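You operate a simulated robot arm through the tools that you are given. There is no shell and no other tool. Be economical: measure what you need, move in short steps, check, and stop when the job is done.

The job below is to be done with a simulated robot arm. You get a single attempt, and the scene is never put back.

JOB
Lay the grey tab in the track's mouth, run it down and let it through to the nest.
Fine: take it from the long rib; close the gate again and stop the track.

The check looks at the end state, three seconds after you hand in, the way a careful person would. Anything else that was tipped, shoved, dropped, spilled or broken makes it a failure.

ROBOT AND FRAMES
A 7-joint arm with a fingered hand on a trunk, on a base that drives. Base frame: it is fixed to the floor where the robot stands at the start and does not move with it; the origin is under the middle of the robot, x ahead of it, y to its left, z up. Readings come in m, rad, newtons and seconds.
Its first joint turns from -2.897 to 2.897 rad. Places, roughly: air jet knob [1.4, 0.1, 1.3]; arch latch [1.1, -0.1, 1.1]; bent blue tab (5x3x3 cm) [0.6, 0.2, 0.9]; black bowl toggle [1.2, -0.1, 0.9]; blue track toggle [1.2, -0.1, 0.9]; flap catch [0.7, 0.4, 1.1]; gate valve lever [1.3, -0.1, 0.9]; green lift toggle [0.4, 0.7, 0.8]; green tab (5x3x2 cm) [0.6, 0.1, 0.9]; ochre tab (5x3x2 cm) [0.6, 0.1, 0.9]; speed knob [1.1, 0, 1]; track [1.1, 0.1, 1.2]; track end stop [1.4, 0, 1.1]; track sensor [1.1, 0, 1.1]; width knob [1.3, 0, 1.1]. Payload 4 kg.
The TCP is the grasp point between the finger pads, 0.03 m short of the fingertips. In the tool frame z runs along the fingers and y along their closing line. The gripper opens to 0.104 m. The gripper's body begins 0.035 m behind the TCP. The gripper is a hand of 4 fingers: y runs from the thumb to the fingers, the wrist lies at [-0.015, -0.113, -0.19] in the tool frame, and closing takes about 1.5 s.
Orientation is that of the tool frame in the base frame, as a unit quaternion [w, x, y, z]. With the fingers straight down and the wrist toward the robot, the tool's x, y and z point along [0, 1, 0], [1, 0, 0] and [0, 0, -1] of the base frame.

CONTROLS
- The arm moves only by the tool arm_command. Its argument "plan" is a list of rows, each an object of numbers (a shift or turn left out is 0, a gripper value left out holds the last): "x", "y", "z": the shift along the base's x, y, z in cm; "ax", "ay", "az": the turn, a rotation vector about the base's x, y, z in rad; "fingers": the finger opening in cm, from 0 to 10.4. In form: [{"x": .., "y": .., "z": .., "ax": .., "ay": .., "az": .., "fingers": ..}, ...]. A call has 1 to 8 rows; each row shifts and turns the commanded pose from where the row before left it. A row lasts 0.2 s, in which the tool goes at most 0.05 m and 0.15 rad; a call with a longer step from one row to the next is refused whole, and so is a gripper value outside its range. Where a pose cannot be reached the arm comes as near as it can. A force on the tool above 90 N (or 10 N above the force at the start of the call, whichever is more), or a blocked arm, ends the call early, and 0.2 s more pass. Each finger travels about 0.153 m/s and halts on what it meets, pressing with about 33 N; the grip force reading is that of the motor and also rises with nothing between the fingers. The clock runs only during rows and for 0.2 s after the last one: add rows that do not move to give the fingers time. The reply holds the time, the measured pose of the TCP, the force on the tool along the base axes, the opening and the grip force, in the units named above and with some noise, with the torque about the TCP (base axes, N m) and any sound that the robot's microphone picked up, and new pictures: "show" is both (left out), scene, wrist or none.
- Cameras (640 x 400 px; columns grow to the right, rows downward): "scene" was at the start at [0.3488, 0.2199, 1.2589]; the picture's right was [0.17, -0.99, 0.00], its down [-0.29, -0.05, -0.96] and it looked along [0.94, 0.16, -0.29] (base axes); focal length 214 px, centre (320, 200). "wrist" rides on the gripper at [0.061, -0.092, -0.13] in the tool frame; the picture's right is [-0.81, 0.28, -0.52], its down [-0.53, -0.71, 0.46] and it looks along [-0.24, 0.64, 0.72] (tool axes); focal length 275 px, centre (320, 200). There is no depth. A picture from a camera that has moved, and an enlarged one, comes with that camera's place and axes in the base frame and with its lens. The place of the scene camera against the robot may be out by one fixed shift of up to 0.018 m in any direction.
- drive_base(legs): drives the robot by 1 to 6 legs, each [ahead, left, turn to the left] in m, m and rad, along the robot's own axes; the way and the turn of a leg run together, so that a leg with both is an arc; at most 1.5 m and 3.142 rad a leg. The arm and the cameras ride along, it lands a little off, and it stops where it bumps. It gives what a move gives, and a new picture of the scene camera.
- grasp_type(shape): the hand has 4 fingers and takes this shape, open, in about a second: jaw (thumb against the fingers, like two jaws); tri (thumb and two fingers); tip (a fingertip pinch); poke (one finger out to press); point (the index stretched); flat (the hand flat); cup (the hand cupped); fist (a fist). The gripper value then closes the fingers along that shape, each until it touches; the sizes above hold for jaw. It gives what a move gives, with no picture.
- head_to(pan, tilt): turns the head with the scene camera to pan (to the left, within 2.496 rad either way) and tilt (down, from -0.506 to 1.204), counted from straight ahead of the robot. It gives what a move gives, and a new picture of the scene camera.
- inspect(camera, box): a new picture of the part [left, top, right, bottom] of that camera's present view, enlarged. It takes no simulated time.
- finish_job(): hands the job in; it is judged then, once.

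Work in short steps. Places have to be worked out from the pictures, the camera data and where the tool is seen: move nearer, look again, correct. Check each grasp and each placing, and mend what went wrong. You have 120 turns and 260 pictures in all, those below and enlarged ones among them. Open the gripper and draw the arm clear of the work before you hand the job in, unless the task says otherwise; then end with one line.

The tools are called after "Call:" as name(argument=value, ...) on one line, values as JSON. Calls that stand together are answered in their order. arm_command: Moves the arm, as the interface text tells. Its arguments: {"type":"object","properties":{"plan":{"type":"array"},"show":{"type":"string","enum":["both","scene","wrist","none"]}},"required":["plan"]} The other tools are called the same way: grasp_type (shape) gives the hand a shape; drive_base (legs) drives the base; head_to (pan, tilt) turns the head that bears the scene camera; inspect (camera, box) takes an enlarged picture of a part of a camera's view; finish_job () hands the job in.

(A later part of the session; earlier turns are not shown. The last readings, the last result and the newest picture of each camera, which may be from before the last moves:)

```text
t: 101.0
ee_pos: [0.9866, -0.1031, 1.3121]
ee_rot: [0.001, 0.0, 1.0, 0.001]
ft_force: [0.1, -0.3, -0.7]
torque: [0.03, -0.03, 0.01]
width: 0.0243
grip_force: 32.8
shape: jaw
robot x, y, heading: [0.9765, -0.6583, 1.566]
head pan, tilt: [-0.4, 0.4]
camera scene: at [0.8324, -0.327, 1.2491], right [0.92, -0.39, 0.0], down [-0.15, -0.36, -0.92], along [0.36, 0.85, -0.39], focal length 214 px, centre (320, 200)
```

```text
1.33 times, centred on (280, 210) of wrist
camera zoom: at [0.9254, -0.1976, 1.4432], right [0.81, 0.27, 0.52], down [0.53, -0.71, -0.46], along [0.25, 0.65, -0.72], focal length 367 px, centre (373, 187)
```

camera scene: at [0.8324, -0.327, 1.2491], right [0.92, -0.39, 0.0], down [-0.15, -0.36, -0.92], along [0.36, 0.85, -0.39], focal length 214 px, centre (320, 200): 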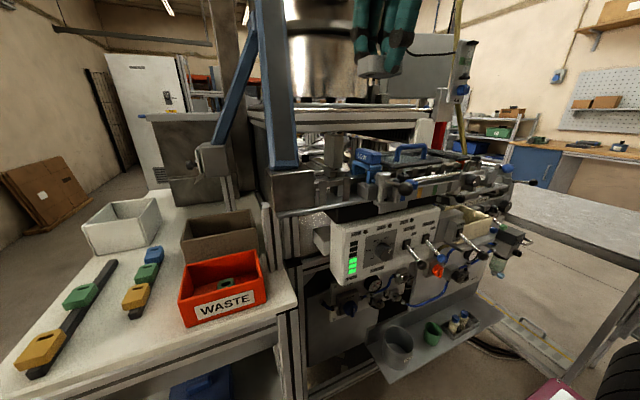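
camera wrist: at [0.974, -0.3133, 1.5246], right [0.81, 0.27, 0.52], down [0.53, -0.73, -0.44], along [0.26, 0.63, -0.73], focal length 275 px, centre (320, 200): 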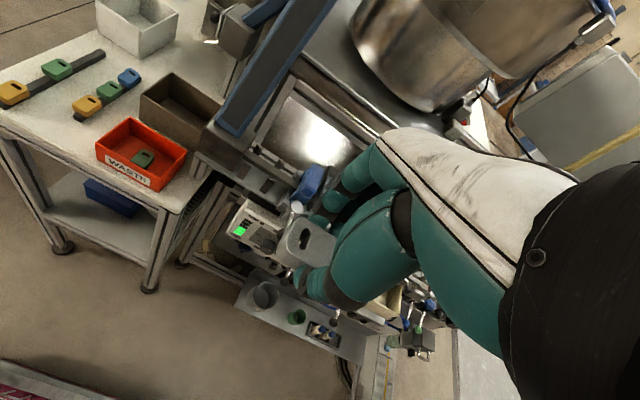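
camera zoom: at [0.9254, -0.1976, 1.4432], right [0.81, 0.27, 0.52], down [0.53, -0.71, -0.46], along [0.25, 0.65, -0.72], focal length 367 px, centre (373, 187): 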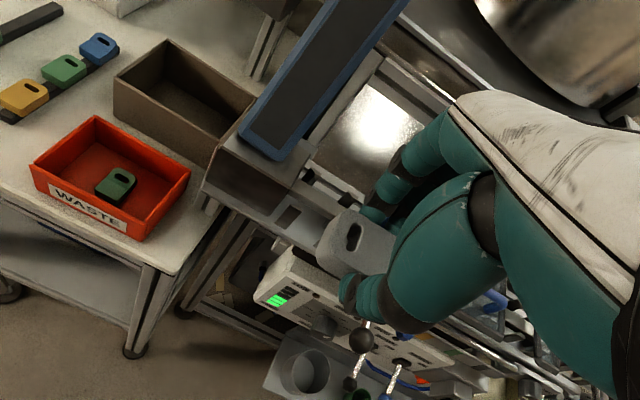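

Works. Continue to above the rail at (0.989, 0.025, 1.23).

Call:
arm_command(plan=[{"y": 3.5, "z": -1.5}, {"y": 3.5, "z": -1.5}, {"y": 3.5, "z": -2}, {"y": 2.3, "x": 0.25, "z": -3}, {}], show="scene")

Call:
inspect(camera="wrist", box=[160, 100, 400, 340])

Call:
inspect(camera="scene", box=[270, 90, 430, 220])

```text
t: 102.2
ee_pos: [0.9896, 0.0237, 1.2346]
ee_rot: [0.001, 0.0, 1.0, 0.001]
ft_force: [0.4, 0.5, 0.7]
torque: [0.0, 0.0, -0.01]
width: 0.0244
grip_force: 32.6
shape: jaw
robot x, y, heading: [0.9824, -0.6572, 1.569]
head pan, tilt: [-0.4, 0.4]
camera scene: at [0.8324, -0.327, 1.2491], right [0.92, -0.39, 0.0], down [-0.15, -0.36, -0.92], along [0.36, 0.85, -0.39], focal length 214 px, centre (320, 200)
```

scene: 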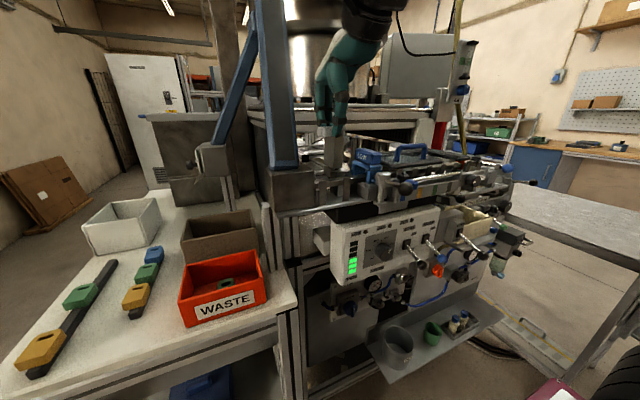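

```text
1.67 times, centred on (280, 220) of wrist
camera zoom: at [0.929, -0.0699, 1.3646], right [0.81, 0.27, 0.52], down [0.53, -0.71, -0.46], along [0.25, 0.65, -0.72], focal length 459 px, centre (387, 167)
```

zoom: 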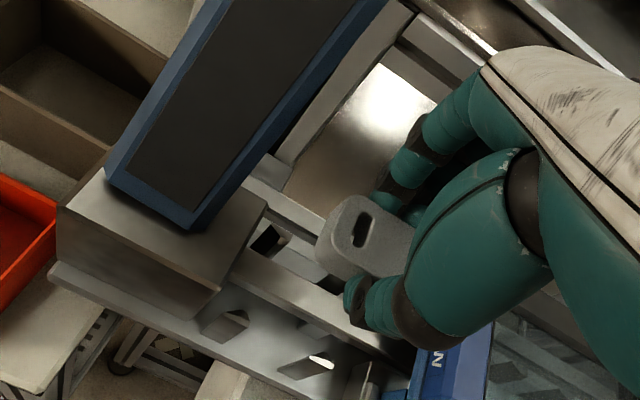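

```text
3.08 times, centred on (350, 155) of scene
camera zoom: at [0.8324, -0.327, 1.2491], right [0.92, -0.39, 0.0], down [-0.15, -0.36, -0.92], along [0.36, 0.85, -0.39], focal length 660 px, centre (228, 338)
```

zoom: 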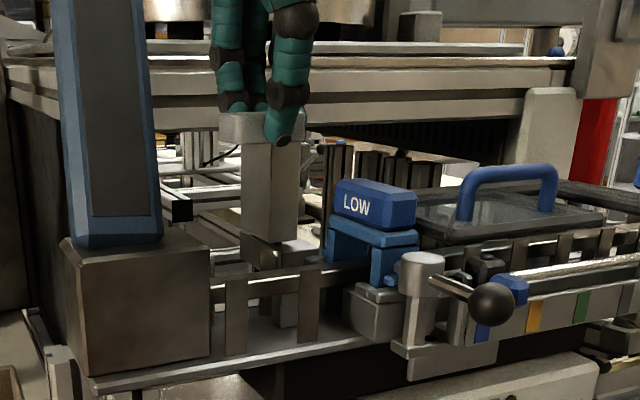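

Tab hovers above the rail; fingers line up with the post gap in x within ~3 mm. Zoom to refine the rail's y here.

Call:
inspect(camera="wrist", box=[200, 180, 320, 330])

Call:
inspect(camera="scene", box=[310, 120, 390, 200])

```text
2.67 times, centred on (260, 255) of wrist
camera zoom: at [0.929, -0.0699, 1.3646], right [0.81, 0.27, 0.52], down [0.53, -0.71, -0.46], along [0.25, 0.65, -0.72], focal length 734 px, centre (480, 53)
```

zoom: 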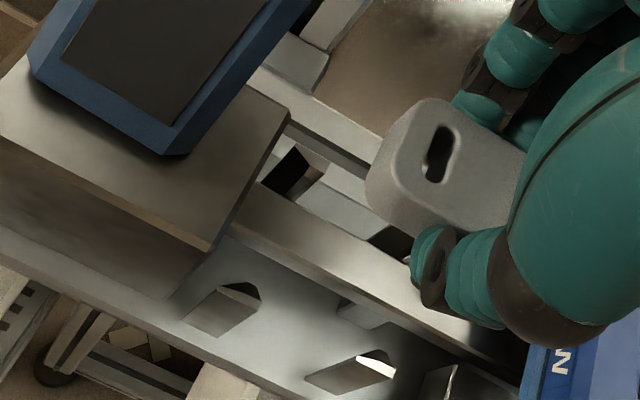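

```text
5.00 times, centred on (350, 160) of scene
camera zoom: at [0.8324, -0.327, 1.2491], right [0.92, -0.39, 0.0], down [-0.15, -0.36, -0.92], along [0.36, 0.85, -0.39], focal length 1072 px, centre (170, 400)
```

zoom: 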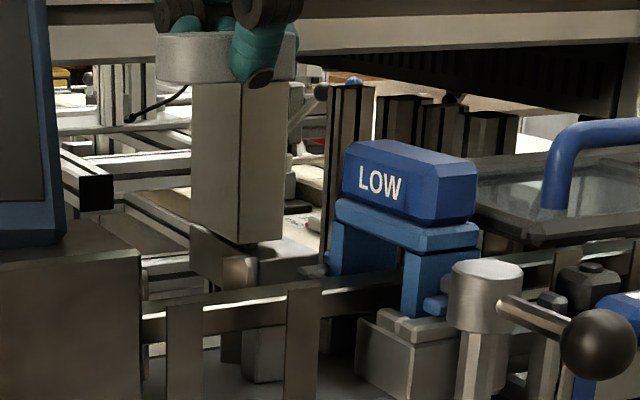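

Rail top z≈1.125, centre y≈0.029. Shift y +0.45 cm, x -0.3 cm, and lower to z≈1.18 for a check.

Call:
arm_command(plan=[{"x": -0.3, "y": 0.45}, {"z": -2.5}, {"z": -2}, {}], show="none")

Call:
inspect(camera="wrist", box=[200, 180, 320, 330])

Call:
inspect(camera="scene", box=[310, 120, 390, 200])

```text
t: 103.2
ee_pos: [0.9884, 0.0264, 1.1893]
ee_rot: [0.001, 0.001, 1.0, 0.001]
ft_force: [-0.4, 0.1, 0.1]
torque: [0.01, -0.02, -0.02]
width: 0.0242
grip_force: 33.4
shape: jaw
robot x, y, heading: [0.9796, -0.6554, 1.564]
head pan, tilt: [-0.4, 0.4]
```

```text
2.67 times, centred on (260, 255) of wrist
camera zoom: at [0.9265, -0.0673, 1.3198], right [0.81, 0.27, 0.52], down [0.53, -0.71, -0.46], along [0.25, 0.65, -0.72], focal length 734 px, centre (480, 53)
```

zoom: 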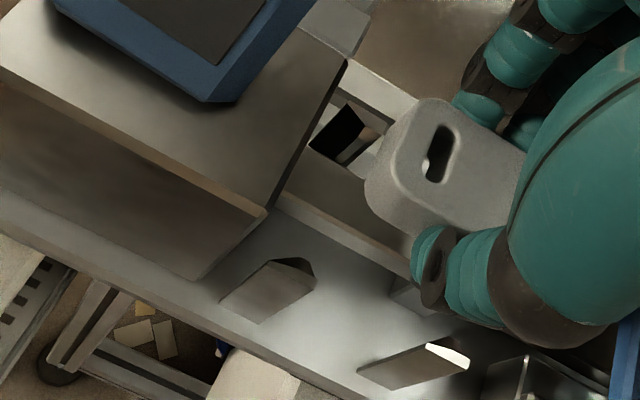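

```text
5.00 times, centred on (350, 160) of scene
camera zoom: at [0.8324, -0.3269, 1.2491], right [0.92, -0.39, 0.0], down [-0.15, -0.36, -0.92], along [0.36, 0.85, -0.39], focal length 1072 px, centre (170, 400)
```

zoom: 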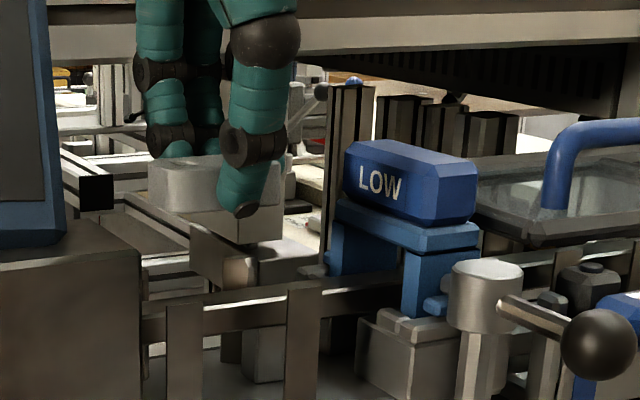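

Thumb is centred between posts. Nudge y +0.15 cm and lower slowly with force watch.

Call:
arm_command(plan=[{"y": 0.15, "z": -1}, {"z": -0.8}, {}], show="none")

Call:
inspect(camera="wrist", box=[200, 180, 320, 330])

Call:
inspect(camera="scene", box=[310, 130, 390, 210])

```text
t: 104.0
ee_pos: [0.9888, 0.0261, 1.1714]
ee_rot: [0.001, 0.001, 1.0, 0.0]
ft_force: [-0.5, 0.4, 0.0]
torque: [0.01, 0.01, 0.01]
width: 0.0242
grip_force: 32.7
shape: jaw
robot x, y, heading: [0.9798, -0.6567, 1.564]
head pan, tilt: [-0.4, 0.4]
```

```text
2.67 times, centred on (260, 255) of wrist
camera zoom: at [0.9266, -0.0658, 1.3011], right [0.81, 0.27, 0.52], down [0.53, -0.71, -0.46], along [0.25, 0.65, -0.72], focal length 734 px, centre (480, 53)
```

zoom: 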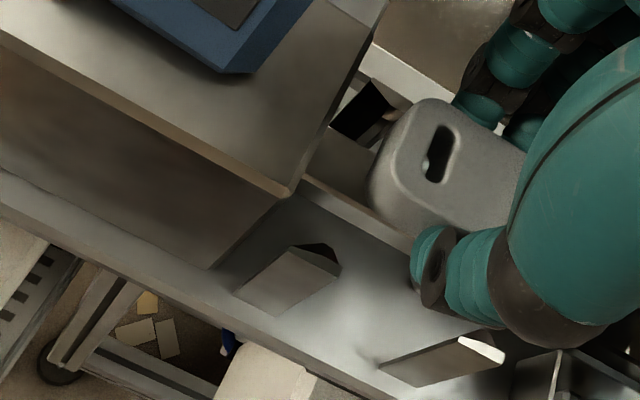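

```text
5.00 times, centred on (350, 170) of scene
camera zoom: at [0.8324, -0.3269, 1.2491], right [0.92, -0.39, 0.0], down [-0.15, -0.36, -0.92], along [0.36, 0.85, -0.39], focal length 1072 px, centre (170, 350)
```

zoom: 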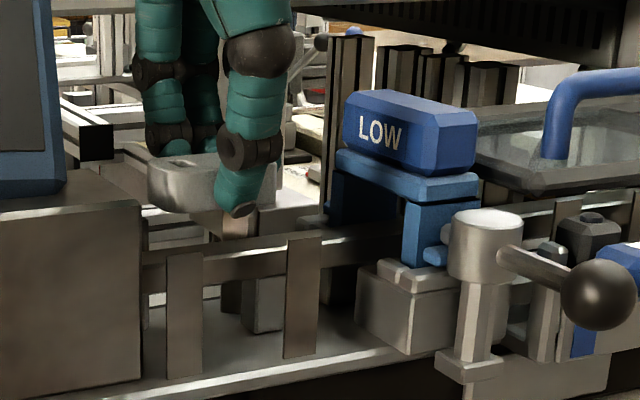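

Tighter zoom on the rail beside the tab to settle the y-alignment.

Call:
inspect(camera="wrist", box=[245, 190, 305, 240])

Call:
inspect(camera="scene", box=[325, 140, 375, 190])

```text
8.00 times, centred on (275, 215) of wrist
camera zoom: at [0.9266, -0.0658, 1.3011], right [0.81, 0.27, 0.52], down [0.53, -0.71, -0.46], along [0.25, 0.65, -0.72], focal length 2202 px, centre (680, 80)
```

zoom: 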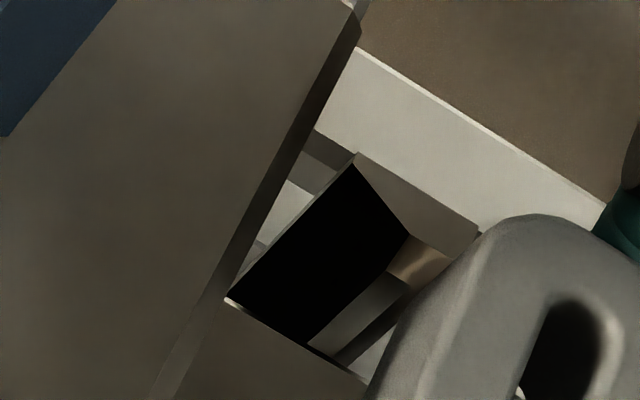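

```text
8.00 times, centred on (350, 165) of scene
camera zoom: at [0.8324, -0.3269, 1.2491], right [0.92, -0.39, 0.0], down [-0.15, -0.36, -0.92], along [0.36, 0.85, -0.39], focal length 1716 px, centre (80, 480)
```

zoom: 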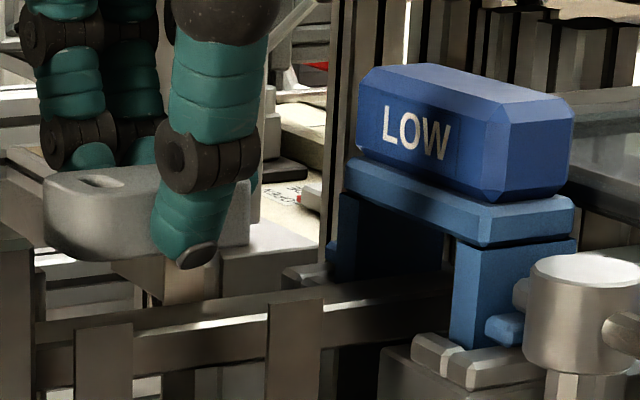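

Rail edges ≈0.0226/0.0387 → centre ≈0.0305. Shift y +0.25 cm and lower in small steps.

Call:
arm_command(plan=[{"y": 0.25}, {"z": -0.6}, {"z": -0.4}, {}], show="none")

Call:
inspect(camera="scene", box=[325, 140, 375, 190])

Call:
inspect(camera="wrist", box=[220, 180, 320, 280])

```text
t: 105.0
ee_pos: [0.9876, 0.0298, 1.1606]
ee_rot: [0.001, 0.001, 1.0, 0.0]
ft_force: [0.8, 0.3, 0.1]
torque: [0.0, -0.03, -0.03]
width: 0.0242
grip_force: 33.0
shape: jaw
robot x, y, heading: [0.9792, -0.6559, 1.569]
head pan, tilt: [-0.4, 0.4]
```

```text
8.00 times, centred on (350, 165) of scene
camera zoom: at [0.8324, -0.3269, 1.2491], right [0.92, -0.39, 0.0], down [-0.15, -0.36, -0.92], along [0.36, 0.85, -0.39], focal length 1716 px, centre (80, 480)
```

zoom: 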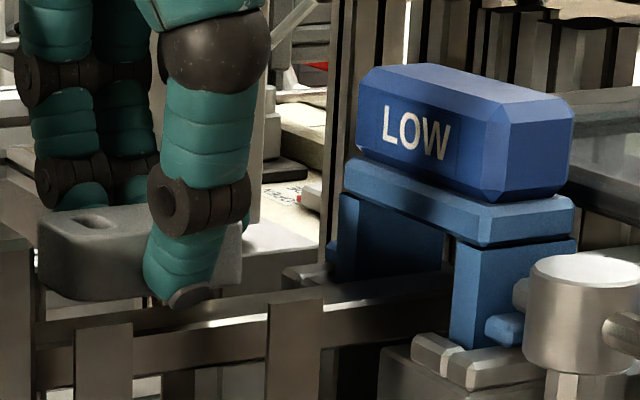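

```text
4.00 times, centred on (270, 230) of wrist
camera zoom: at [0.926, -0.0634, 1.2909], right [0.81, 0.27, 0.52], down [0.53, -0.71, -0.46], along [0.25, 0.65, -0.72], focal length 1101 px, centre (520, 80)
```

zoom: 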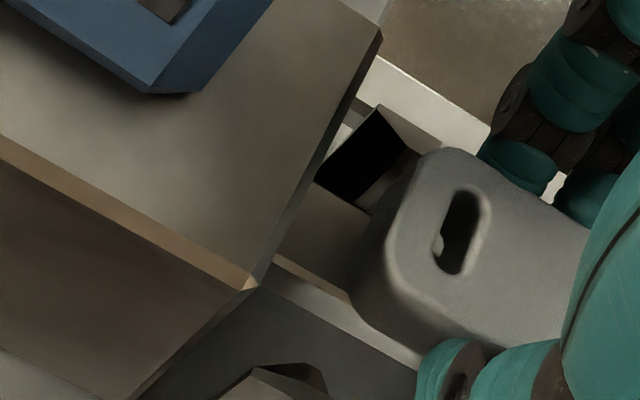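

Tab bottom is about at rail-top level. Stepping down in 3 mm increments and reading force.

Call:
arm_command(plan=[{"z": -0.3}, {}], show="none")

Call:
arm_command(plan=[{"z": -0.3}, {}], show="none")

```text
t: 105.6
ee_pos: [0.9868, 0.03, 1.1585]
ee_rot: [0.001, 0.001, 1.0, 0.001]
ft_force: [-0.5, -0.6, -0.1]
torque: [0.02, 0.0, 0.0]
width: 0.0243
grip_force: 33.4
shape: jaw
robot x, y, heading: [0.9792, -0.658, 1.563]
head pan, tilt: [-0.4, 0.4]
```

```text
t: 106.2
ee_pos: [0.9889, 0.0287, 1.1564]
ee_rot: [0.001, 0.001, 1.0, 0.0]
ft_force: [-1.0, 0.6, -0.7]
torque: [0.01, -0.01, 0.0]
width: 0.0242
grip_force: 33.2
shape: jaw
robot x, y, heading: [0.979, -0.6571, 1.563]
head pan, tilt: [-0.4, 0.4]
```

No contact force yet; two more small steps.

Call:
arm_command(plan=[{"z": -0.3}, {}], show="none")

Call:
arm_command(plan=[{"z": -0.3}, {}], show="none")

Call:
inspect(camera="wrist", box=[220, 180, 320, 280])

Call:
inspect(camera="scene", box=[320, 140, 380, 190])

```text
t: 106.8
ee_pos: [0.9878, 0.0293, 1.1527]
ee_rot: [0.002, 0.001, 1.0, 0.001]
ft_force: [-0.4, 0.7, 0.0]
torque: [0.0, 0.01, -0.02]
width: 0.0241
grip_force: 33.1
shape: jaw
robot x, y, heading: [0.9734, -0.6545, 1.571]
head pan, tilt: [-0.4, 0.4]
```

```text
t: 107.4
ee_pos: [0.9871, 0.0288, 1.1489]
ee_rot: [0.001, 0.001, 1.0, 0.002]
ft_force: [0.2, 0.2, 6.3]
torque: [0.08, -0.01, -0.02]
width: 0.0246
grip_force: 33.2
shape: jaw
robot x, y, heading: [0.9811, -0.6589, 1.566]
head pan, tilt: [-0.4, 0.4]
```

```text
4.00 times, centred on (270, 230) of wrist
camera zoom: at [0.9261, -0.064, 1.2803], right [0.81, 0.27, 0.52], down [0.53, -0.71, -0.46], along [0.25, 0.65, -0.72], focal length 1101 px, centre (520, 80)
```

zoom: 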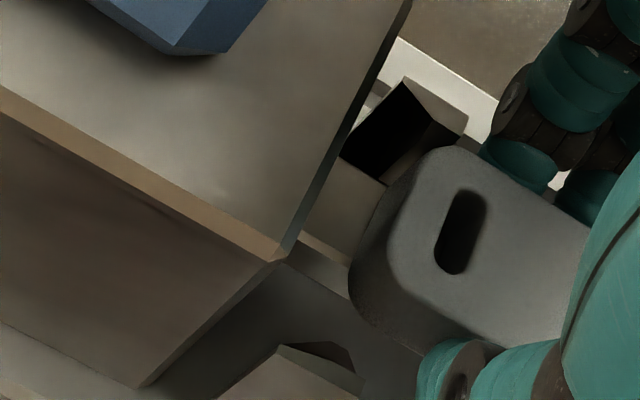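

```text
8.00 times, centred on (350, 165) of scene
camera zoom: at [0.8324, -0.3271, 1.2492], right [0.92, -0.39, 0.0], down [-0.15, -0.36, -0.92], along [0.36, 0.85, -0.39], focal length 1716 px, centre (80, 480)
```

zoom: 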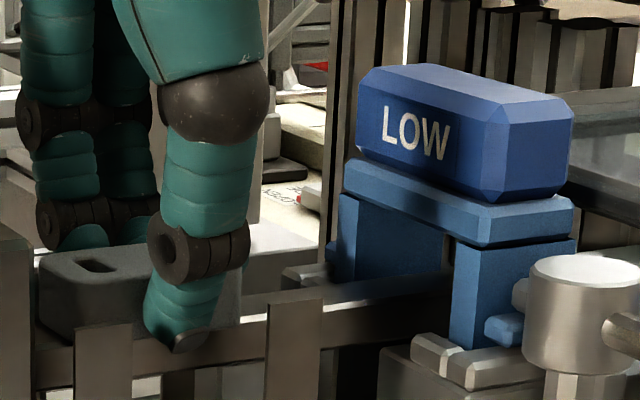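

6 N contact at TCP 1.149: consistent with the tab seated astride the rail (legs already ~1 cm below rail top). Releasing slightly (3.6 cm) and looking.

Call:
arm_command(plan=[{"fingers": 3.0}, {"fingers": 3.8}, {}], show="none")

Call:
inspect(camera="scene", box=[320, 140, 380, 190])

Call:
inspect(camera="wrist", box=[220, 180, 320, 280])

```text
t: 108.2
ee_pos: [0.9868, 0.0288, 1.1501]
ee_rot: [0.001, 0.002, 1.0, -0.001]
ft_force: [-0.2, -5.1, 2.8]
torque: [-0.07, -0.11, -0.18]
width: 0.0378
grip_force: 0.2
shape: jaw
robot x, y, heading: [0.9753, -0.6543, 1.572]
head pan, tilt: [-0.4, 0.4]
```

```text
8.00 times, centred on (350, 165) of scene
camera zoom: at [0.8324, -0.3273, 1.2492], right [0.92, -0.39, 0.0], down [-0.15, -0.36, -0.92], along [0.36, 0.85, -0.39], focal length 1716 px, centre (80, 480)
```

zoom: 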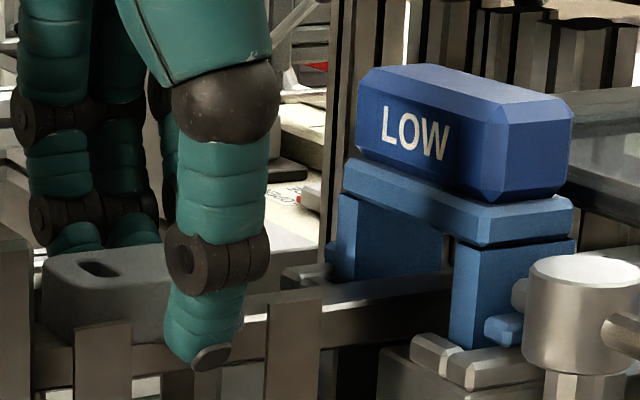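

```text
4.00 times, centred on (270, 230) of wrist
camera zoom: at [0.9262, -0.0643, 1.2798], right [0.81, 0.27, 0.52], down [0.53, -0.71, -0.46], along [0.25, 0.64, -0.72], focal length 1101 px, centre (520, 80)
```

zoom: 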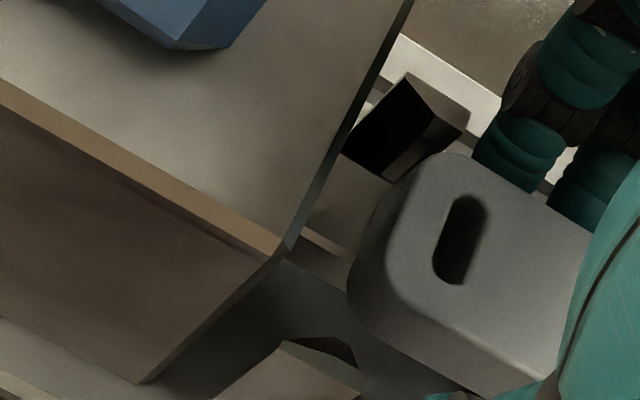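

Tab stays put, upright on the rail. Small side force, so lift straight up gently with the fingers as they are.

Call:
arm_command(plan=[{"z": 0.5}, {"z": 1}, {"z": 1.5}, {"z": 3}, {"z": 4}, {"z": 4, "y": -2}, {}], show="scene")

Call:
inspect(camera="scene", box=[310, 130, 390, 200])

Call:
inspect(camera="wrist", box=[200, 120, 360, 280])

```text
t: 109.8
ee_pos: [0.9888, 0.0101, 1.2889]
ee_rot: [0.001, 0.0, 1.0, 0.001]
ft_force: [0.2, -0.4, -0.3]
torque: [0.01, -0.03, 0.01]
width: 0.0382
grip_force: 0.1
shape: jaw
robot x, y, heading: [0.9764, -0.6584, 1.567]
head pan, tilt: [-0.4, 0.4]
camera scene: at [0.8324, -0.3269, 1.2491], right [0.92, -0.39, 0.0], down [-0.15, -0.36, -0.92], along [0.36, 0.85, -0.39], focal length 214 px, centre (320, 200)
```

scene: 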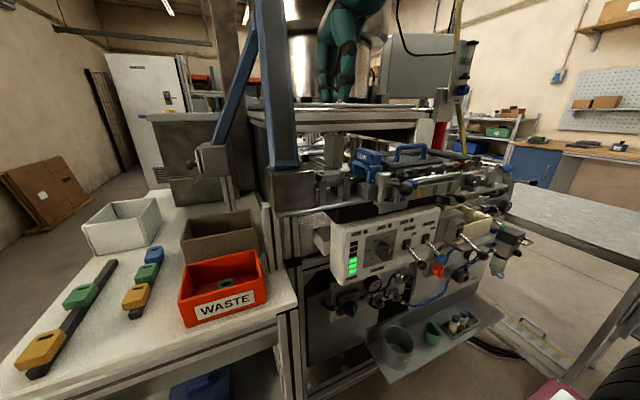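

```text
5.71 times, centred on (350, 165) of scene
camera zoom: at [0.8324, -0.3269, 1.2491], right [0.92, -0.39, 0.0], down [-0.15, -0.36, -0.92], along [0.36, 0.85, -0.39], focal length 1226 px, centre (149, 400)
```

zoom: 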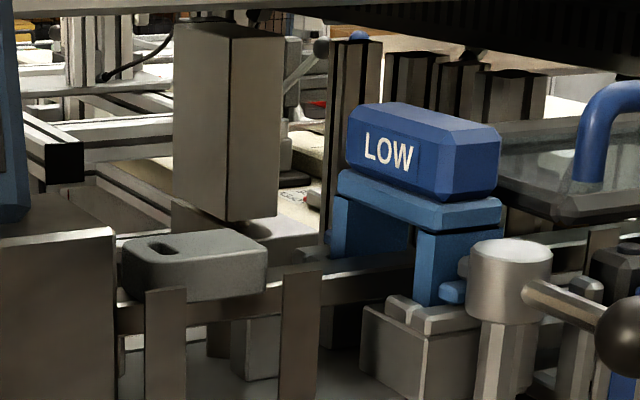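

```text
2.50 times, centred on (280, 200) of wrist
camera zoom: at [0.9273, -0.0833, 1.4193], right [0.81, 0.27, 0.52], down [0.53, -0.71, -0.46], along [0.25, 0.65, -0.72], focal length 688 px, centre (420, 200)
```

zoom: 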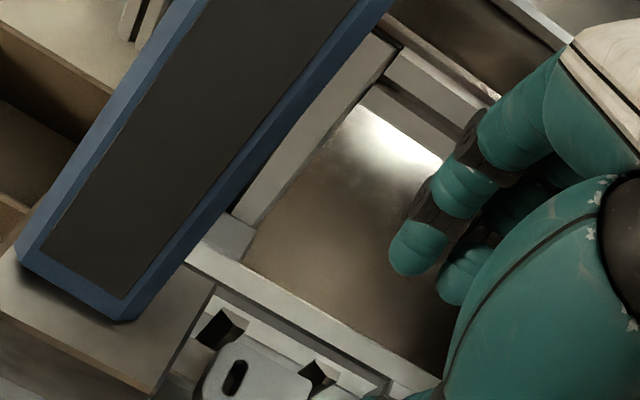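

The tab sits properly astride the rail. Now the TRACK toggle: enlarge the control panel from this camera for triangulation.

Call:
inspect(camera="scene", box=[320, 190, 480, 310])

Call:
inspect(camera="scene", box=[410, 190, 530, 290])

```text
3.33 times, centred on (400, 250) of scene
camera zoom: at [0.8324, -0.3269, 1.2491], right [0.92, -0.39, 0.0], down [-0.15, -0.36, -0.92], along [0.36, 0.85, -0.39], focal length 715 px, centre (53, 33)
```

zoom: 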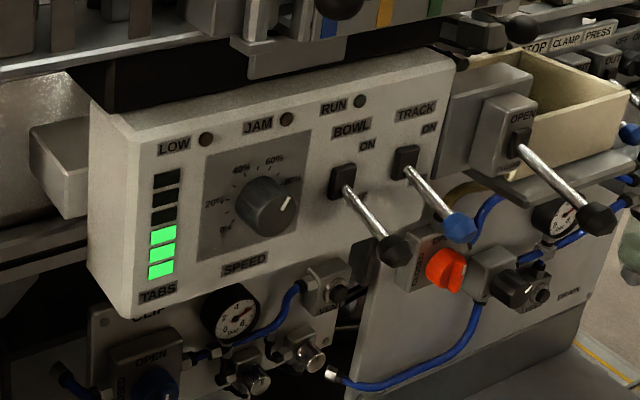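

```text
4.00 times, centred on (470, 240) of scene
camera zoom: at [0.8324, -0.3269, 1.2491], right [0.92, -0.39, 0.0], down [-0.15, -0.36, -0.92], along [0.36, 0.85, -0.39], focal length 858 px, centre (-280, 40)
```

zoom: 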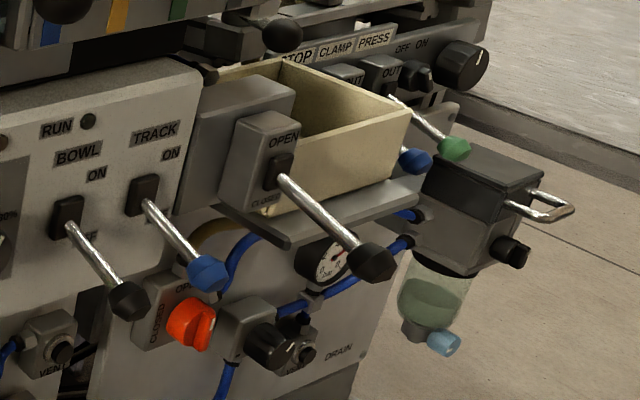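

Wrist triangulation: TRACK toggle tip ≈(1.230,-0.076,0.938), BOWL ≈(1.171,-0.073,0.94), gate lever tip ≈(1.322,-0.11,0.938). I'll pull the hand back, shift the robot right ~0.22 m for a frontal view, and then pinch the track toggle from above and lift it.

Call:
arm_command(plan=[{"y": -4.5}, {"y": -4.5}, {"y": -4.5}, {"y": -4.5}, {"y": -4.5}, {"y": -4.5}], show="none")

Call:
drive_base(legs=[[-0.05, 0, 0], [0, -0.24, 0]])

Call:
head_to(pan=-0.2, tilt=0.5)

```text
t: 111.2
ee_pos: [0.9866, -0.2613, 1.2907]
ee_rot: [0.001, 0.001, 1.0, 0.0]
ft_force: [0.7, 0.0, -0.5]
torque: [-0.05, 0.01, 0.02]
width: 0.038
grip_force: 0.1
shape: jaw
robot x, y, heading: [0.9794, -0.6594, 1.572]
head pan, tilt: [-0.4, 0.4]
```

```text
t: 113.5
ee_pos: [1.2253, -0.3112, 1.2897]
ee_rot: [0.001, 0.0, 1.0, 0.0]
ft_force: [0.4, 0.2, -0.3]
torque: [0.0, -0.01, -0.01]
width: 0.0379
grip_force: 0.2
shape: jaw
robot x, y, heading: [1.2178, -0.7092, 1.569]
head pan, tilt: [-0.4, 0.4]
camera scene: at [1.07, -0.3778, 1.2491], right [0.92, -0.39, 0.0], down [-0.15, -0.36, -0.92], along [0.36, 0.85, -0.39], focal length 214 px, centre (320, 200)
```

scene: 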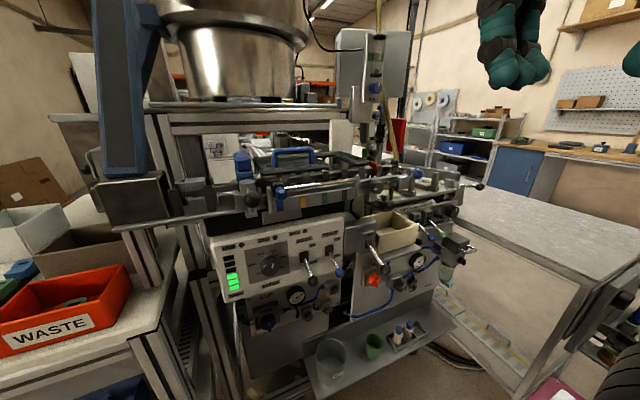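

```text
t: 114.2
ee_pos: [1.2251, -0.313, 1.292]
ee_rot: [0.001, 0.0, 1.0, 0.001]
ft_force: [0.8, 0.0, 0.9]
torque: [-0.01, -0.01, -0.01]
width: 0.0378
grip_force: 0.0
shape: jaw
robot x, y, heading: [1.2131, -0.7106, 1.57]
head pan, tilt: [-0.201, 0.499]
camera scene: at [1.0522, -0.3739, 1.24], right [0.98, -0.2, 0.0], down [-0.1, -0.47, -0.88], along [0.18, 0.86, -0.48], focal length 214 px, centre (320, 200)
```

scene: 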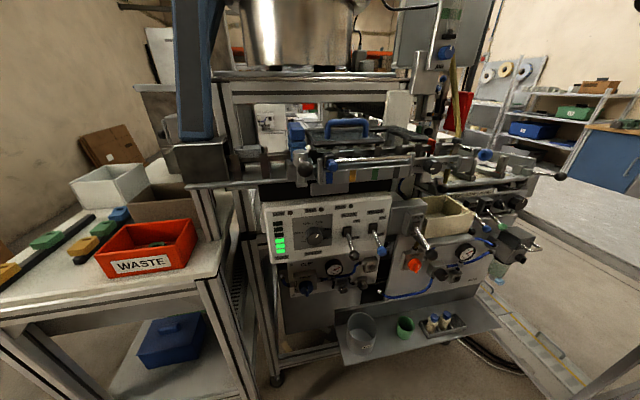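

Good frontal view. Rotating the hand +90° about z (closing along x) while keeping clear.

Call:
arm_command(plan=[{"az": 0.15}, {"az": 0.15}, {"az": 0.15}, {"az": 0.15}, {"az": 0.15}, {"az": 0.15}, {"az": 0.15}, {"az": 0.15}], show="none")

Call:
arm_command(plan=[{"az": 0.15}, {"az": 0.15}, {"az": 0.07}, {"ax": 0.15}, {"ax": 0.15}, {"ax": 0.15}, {"ax": 0.15}, {}], show="both")

```text
t: 116.0
ee_pos: [1.2242, -0.3134, 1.2907]
ee_rot: [0.0, -0.565, 0.825, 0.001]
ft_force: [0.4, -0.2, 0.0]
torque: [0.04, 0.03, 0.03]
width: 0.0379
grip_force: 0.0
shape: jaw
robot x, y, heading: [1.2162, -0.7088, 1.569]
head pan, tilt: [-0.201, 0.499]
```

```text
t: 117.8
ee_pos: [1.224, -0.3119, 1.2899]
ee_rot: [0.209, -0.675, 0.675, 0.21]
ft_force: [0.0, -0.2, -0.3]
torque: [0.02, 0.0, -0.03]
width: 0.0377
grip_force: 0.1
shape: jaw
robot x, y, heading: [1.2156, -0.7062, 1.563]
head pan, tilt: [-0.201, 0.499]
camera scene: at [1.0521, -0.3739, 1.24], right [0.98, -0.2, 0.0], down [-0.1, -0.47, -0.88], along [0.18, 0.86, -0.48], focal length 214 px, centre (320, 200)
camera wrist: at [1.3162, -0.4378, 1.3631], right [-0.27, 0.37, 0.89], down [0.71, 0.7, -0.07], along [-0.65, 0.61, -0.46], focal length 275 px, centre (320, 200)
```

scene: 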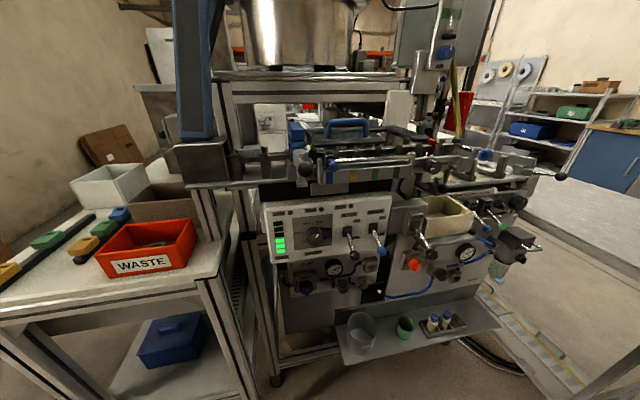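
wrist: 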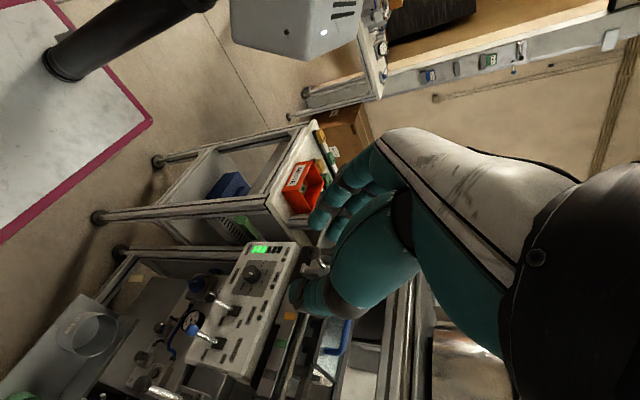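

Wrist view confirms the blue knob at (1.227,-0.076,0.938). Moving along the approach to 15 cm short of it.

Call:
arm_command(plan=[{"y": 2.4, "z": -3.7, "x": 0.3}, {"y": 2.4, "z": -3.7}, {"y": 2.4, "z": -3.7}, {"y": 2.4, "z": -3.7}, {"y": 2.4, "z": -3.7}, {"y": 2.2, "z": -3.5}, {}], show="both")

Call:
inspect(camera="scene", box=[310, 170, 450, 280])

```text
t: 119.4
ee_pos: [1.2333, -0.1413, 1.1077]
ee_rot: [0.209, -0.675, 0.676, 0.21]
ft_force: [0.6, 0.0, 0.1]
torque: [0.01, 0.0, 0.0]
width: 0.0382
grip_force: 0.1
shape: jaw
out of reach, approached as far as the arm can: row 4, 5, 6
robot x, y, heading: [1.2098, -0.7083, 1.565]
head pan, tilt: [-0.201, 0.499]
camera scene: at [1.0522, -0.3739, 1.24], right [0.98, -0.2, 0.0], down [-0.1, -0.47, -0.88], along [0.18, 0.86, -0.48], focal length 214 px, centre (320, 200)
camera wrist: at [1.3247, -0.2678, 1.1813], right [-0.27, 0.38, 0.88], down [0.71, 0.7, -0.08], along [-0.65, 0.61, -0.46], focal length 275 px, centre (320, 200)
```

scene: 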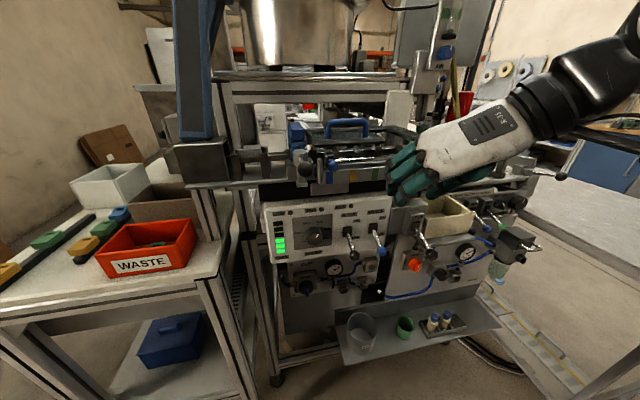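
wrist: 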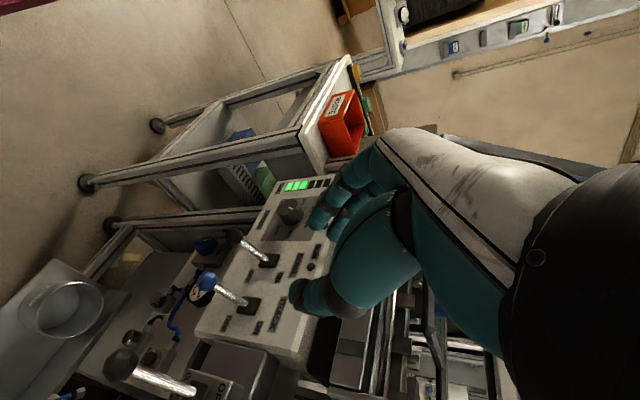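

```text
3.64 times, centred on (380, 225) of scene
camera zoom: at [1.0522, -0.3739, 1.24], right [0.98, -0.2, 0.0], down [-0.1, -0.47, -0.88], along [0.18, 0.86, -0.48], focal length 780 px, centre (102, 109)
```

zoom: 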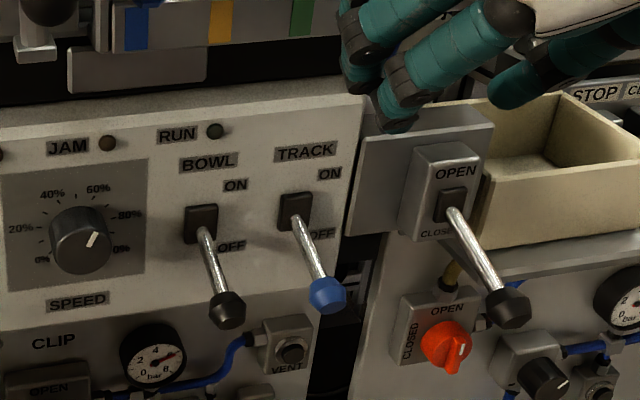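

The arm is too folded here. Moving the robot further right will put the shoulder at a natural distance; retract the hand first, then strafe 0.28 m.

Call:
arm_command(plan=[{"y": -2.4, "z": 3.7}, {"y": -2.4, "z": 3.7}, {"y": -2.4, "z": 3.7}, {"y": -2.4, "z": 3}, {}], show="none")

Call:
drive_base(legs=[[0, -0.28, 0]])

Call:
head_to(pan=0.1, tilt=0.6)

```text
t: 120.6
ee_pos: [1.232, -0.2402, 1.2516]
ee_rot: [0.209, -0.674, 0.677, 0.209]
ft_force: [-0.2, -0.3, 0.7]
torque: [0.0, -0.01, -0.03]
width: 0.0379
grip_force: 0.0
shape: jaw
robot x, y, heading: [1.2123, -0.7049, 1.563]
head pan, tilt: [-0.201, 0.499]
```

```text
t: 122.6
ee_pos: [1.51, -0.2394, 1.2502]
ee_rot: [0.208, -0.675, 0.676, 0.21]
ft_force: [0.2, 0.4, -0.6]
torque: [0.01, 0.02, 0.0]
width: 0.0378
grip_force: 0.0
shape: jaw
robot x, y, heading: [1.4954, -0.7115, 1.567]
head pan, tilt: [-0.201, 0.499]
camera scene: at [1.3296, -0.3748, 1.24], right [0.98, -0.2, 0.0], down [-0.1, -0.47, -0.88], along [0.18, 0.86, -0.48], focal length 214 px, centre (320, 200)
```

scene: 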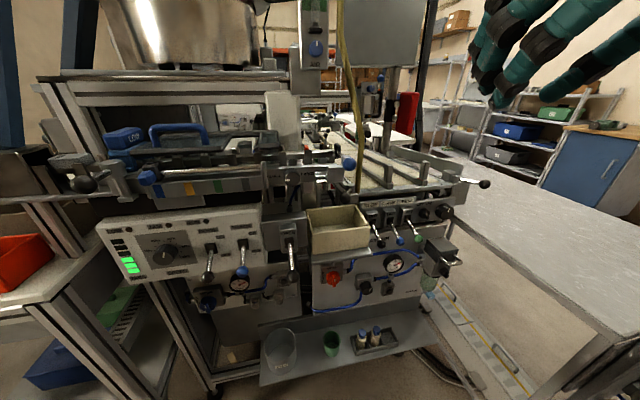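

```text
t: 123.4
ee_pos: [1.5101, -0.2397, 1.2499]
ee_rot: [0.208, -0.675, 0.676, 0.21]
ft_force: [0.1, -1.0, 0.8]
torque: [0.01, -0.02, -0.04]
width: 0.0382
grip_force: 0.1
shape: jaw
robot x, y, heading: [1.4966, -0.7081, 1.571]
head pan, tilt: [0.099, 0.6]
camera scene: at [1.3027, -0.3759, 1.2309], right [1.0, 0.1, 0.0], down [0.05, -0.56, -0.83], along [-0.08, 0.82, -0.56], focal length 214 px, centre (320, 200)
```

scene: 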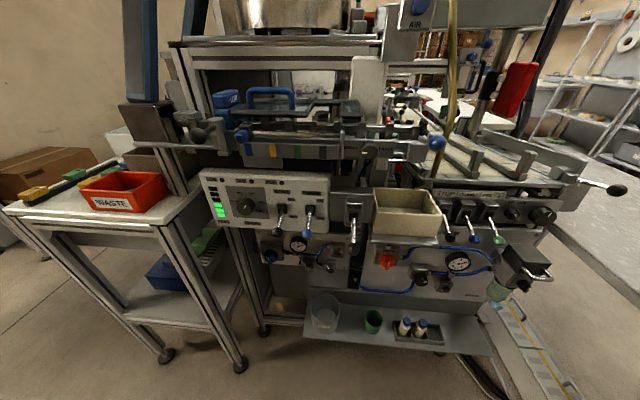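

Excellent view. Move the hand left above the TRACK toggle, then approach.

Call:
arm_command(plan=[{"x": -4.7}, {"x": -4.7}, {"x": -4.7}, {"x": -4.7}, {"x": -4.7}, {"x": -4.7}, {}], show="none")

Call:
arm_command(plan=[{"y": 2, "z": -4}, {"y": 2, "z": -4}, {"y": 2, "z": -4}, {"y": 2, "z": -3.5}, {}], show="both")

Call:
inspect(camera="scene", box=[240, 160, 400, 280])

```text
t: 125.0
ee_pos: [1.2254, -0.2382, 1.2519]
ee_rot: [-0.207, 0.676, -0.675, -0.211]
ft_force: [0.5, -0.3, 0.1]
torque: [-0.02, 0.02, 0.0]
width: 0.0377
grip_force: 0.0
shape: jaw
robot x, y, heading: [1.4944, -0.708, 1.566]
head pan, tilt: [0.099, 0.6]
```

```text
t: 126.2
ee_pos: [1.2282, -0.1588, 1.0957]
ee_rot: [0.209, -0.675, 0.676, 0.21]
ft_force: [-0.2, 0.1, 0.4]
torque: [-0.03, -0.01, 0.0]
width: 0.0378
grip_force: 0.1
shape: jaw
robot x, y, heading: [1.4972, -0.7044, 1.573]
head pan, tilt: [0.099, 0.6]
camera scene: at [1.3026, -0.3759, 1.2309], right [1.0, 0.1, 0.0], down [0.06, -0.56, -0.83], along [-0.08, 0.82, -0.56], focal length 214 px, centre (320, 200)
camera wrist: at [1.3209, -0.285, 1.168], right [-0.27, 0.38, 0.89], down [0.71, 0.7, -0.08], along [-0.65, 0.61, -0.46], focal length 275 px, centre (320, 200)
```

scene: 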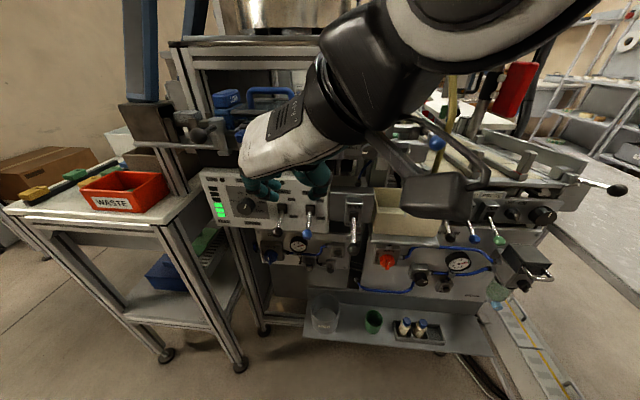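
wrist: 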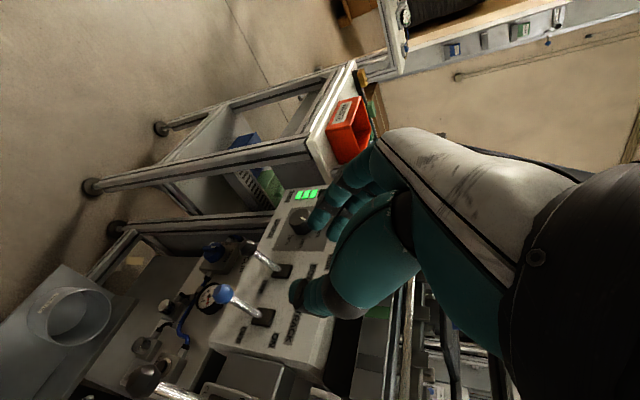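

```text
3.33 times, centred on (320, 220) of scene
camera zoom: at [1.3026, -0.3759, 1.2309], right [1.0, 0.1, 0.0], down [0.06, -0.56, -0.83], along [-0.08, 0.82, -0.56], focal length 715 px, centre (320, 133)
```

zoom: 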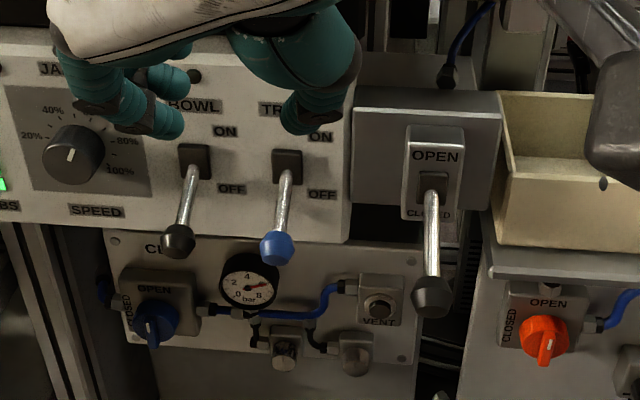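

Knob confirmed at (1.230,-0.079,0.938). Descend most of the way, then check.

Call:
arm_command(plan=[{"y": 1.7, "z": -3.5}, {"y": 1.7, "z": -3.5}, {"y": 1.3, "z": -2.5}, {}], show="wrist")

Call:
inspect(camera="scene", box=[250, 170, 370, 260])

Call:
inspect(camera="wrist", box=[200, 180, 360, 340])

```text
t: 127.2
ee_pos: [1.2293, -0.1109, 1.0004]
ee_rot: [0.209, -0.675, 0.676, 0.21]
ft_force: [0.6, 0.4, -0.5]
torque: [0.01, -0.01, -0.01]
width: 0.0381
grip_force: 0.0
shape: jaw
robot x, y, heading: [1.4926, -0.7029, 1.571]
head pan, tilt: [0.099, 0.6]
camera wrist: at [1.3213, -0.2365, 1.0729], right [-0.27, 0.38, 0.89], down [0.71, 0.7, -0.08], along [-0.65, 0.61, -0.46], focal length 275 px, centre (320, 200)
```

wrist: 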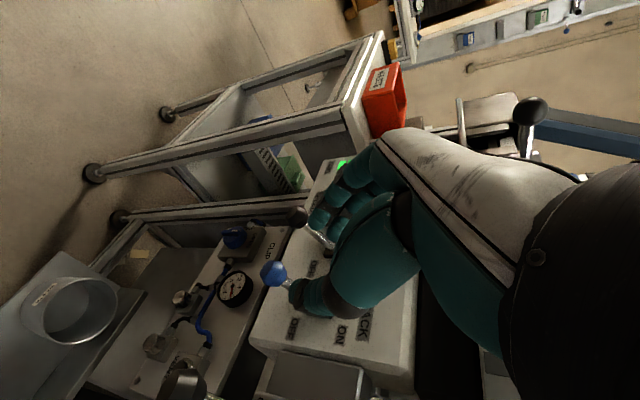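

```text
4.44 times, centred on (310, 215) of scene
camera zoom: at [1.3026, -0.3759, 1.2309], right [1.0, 0.1, 0.0], down [0.06, -0.56, -0.83], along [-0.08, 0.82, -0.56], focal length 953 px, centre (364, 133)
```

zoom: 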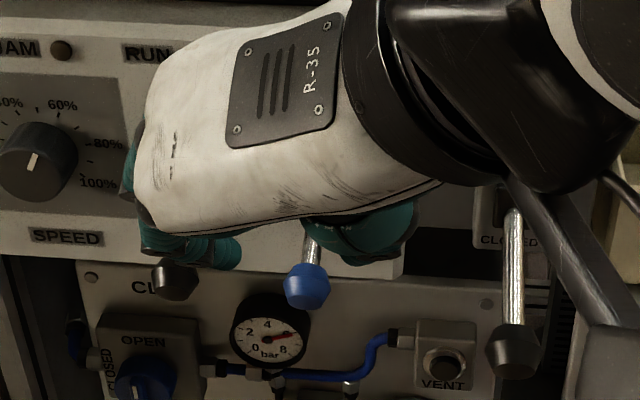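

```text
2.50 times, centred on (280, 260) of wrist
camera zoom: at [1.3213, -0.2365, 1.0729], right [-0.27, 0.38, 0.89], down [0.71, 0.7, -0.08], along [-0.65, 0.61, -0.46], focal length 688 px, centre (420, 50)
```

zoom: 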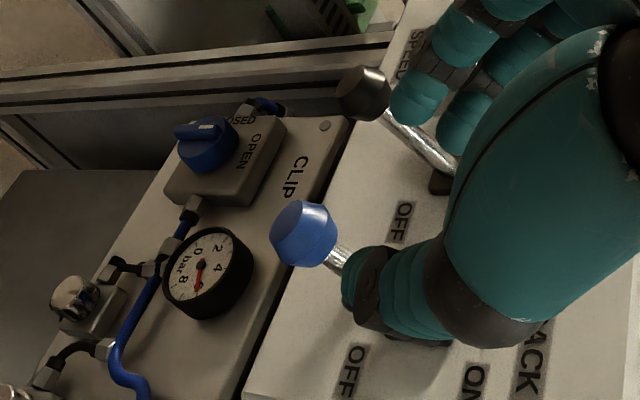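

Fingers will pass with ~1 cm to the bowl lever; narrow to 3.2 cm and go the final 5 cm.

Call:
arm_command(plan=[{"x": 0.2, "fingers": 3.2}, {"y": 0.8, "z": -1.8}, {"y": 0.7, "z": -1.6}, {"y": 0.5, "z": -1.4}, {}], show="wrist")

Call:
inspect(camera="wrist", box=[220, 180, 380, 340])

Call:
inspect(camera="scene", box=[250, 170, 370, 260])

```text
t: 128.4
ee_pos: [1.2308, -0.091, 0.9518]
ee_rot: [-0.209, 0.675, -0.675, -0.211]
ft_force: [-0.2, 0.2, 0.0]
torque: [0.0, 0.0, 0.01]
width: 0.0322
grip_force: 0.0
shape: jaw
robot x, y, heading: [1.4948, -0.7088, 1.571]
head pan, tilt: [0.099, 0.6]
camera wrist: at [1.3227, -0.2168, 1.025], right [-0.27, 0.38, 0.89], down [0.71, 0.7, -0.08], along [-0.65, 0.61, -0.46], focal length 275 px, centre (320, 200)
```

wrist: 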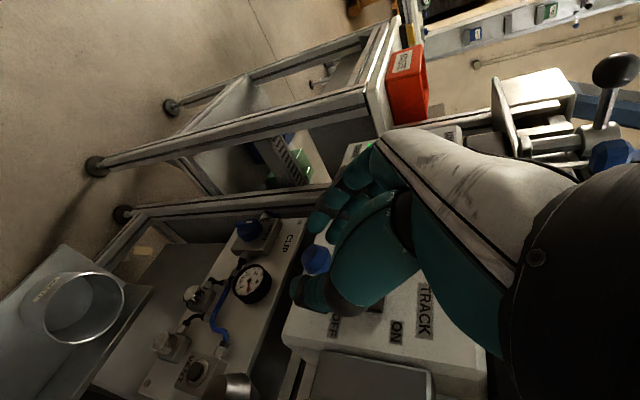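

```text
2.50 times, centred on (300, 260) of wrist
camera zoom: at [1.3227, -0.2168, 1.025], right [-0.27, 0.38, 0.89], down [0.71, 0.7, -0.08], along [-0.65, 0.61, -0.46], focal length 688 px, centre (370, 50)
```

zoom: 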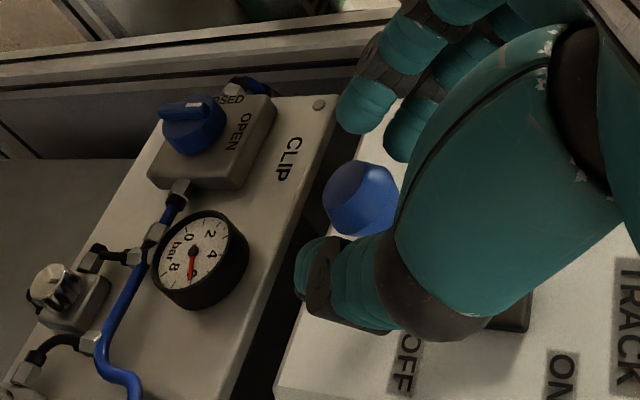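

```text
4.44 times, centred on (310, 215) of scene
camera zoom: at [1.3026, -0.3759, 1.2309], right [1.0, 0.1, 0.0], down [0.06, -0.56, -0.83], along [-0.08, 0.82, -0.57], focal length 953 px, centre (364, 133)
```

zoom: 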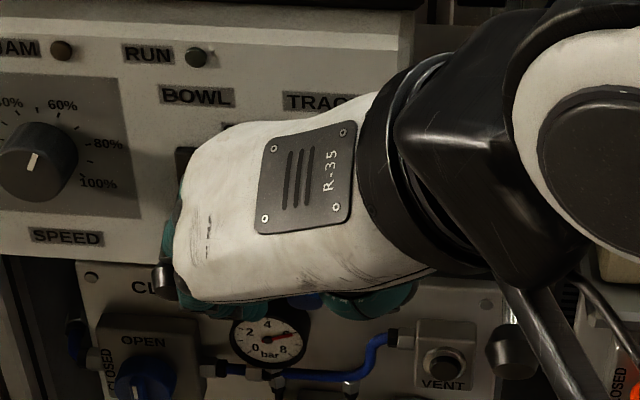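

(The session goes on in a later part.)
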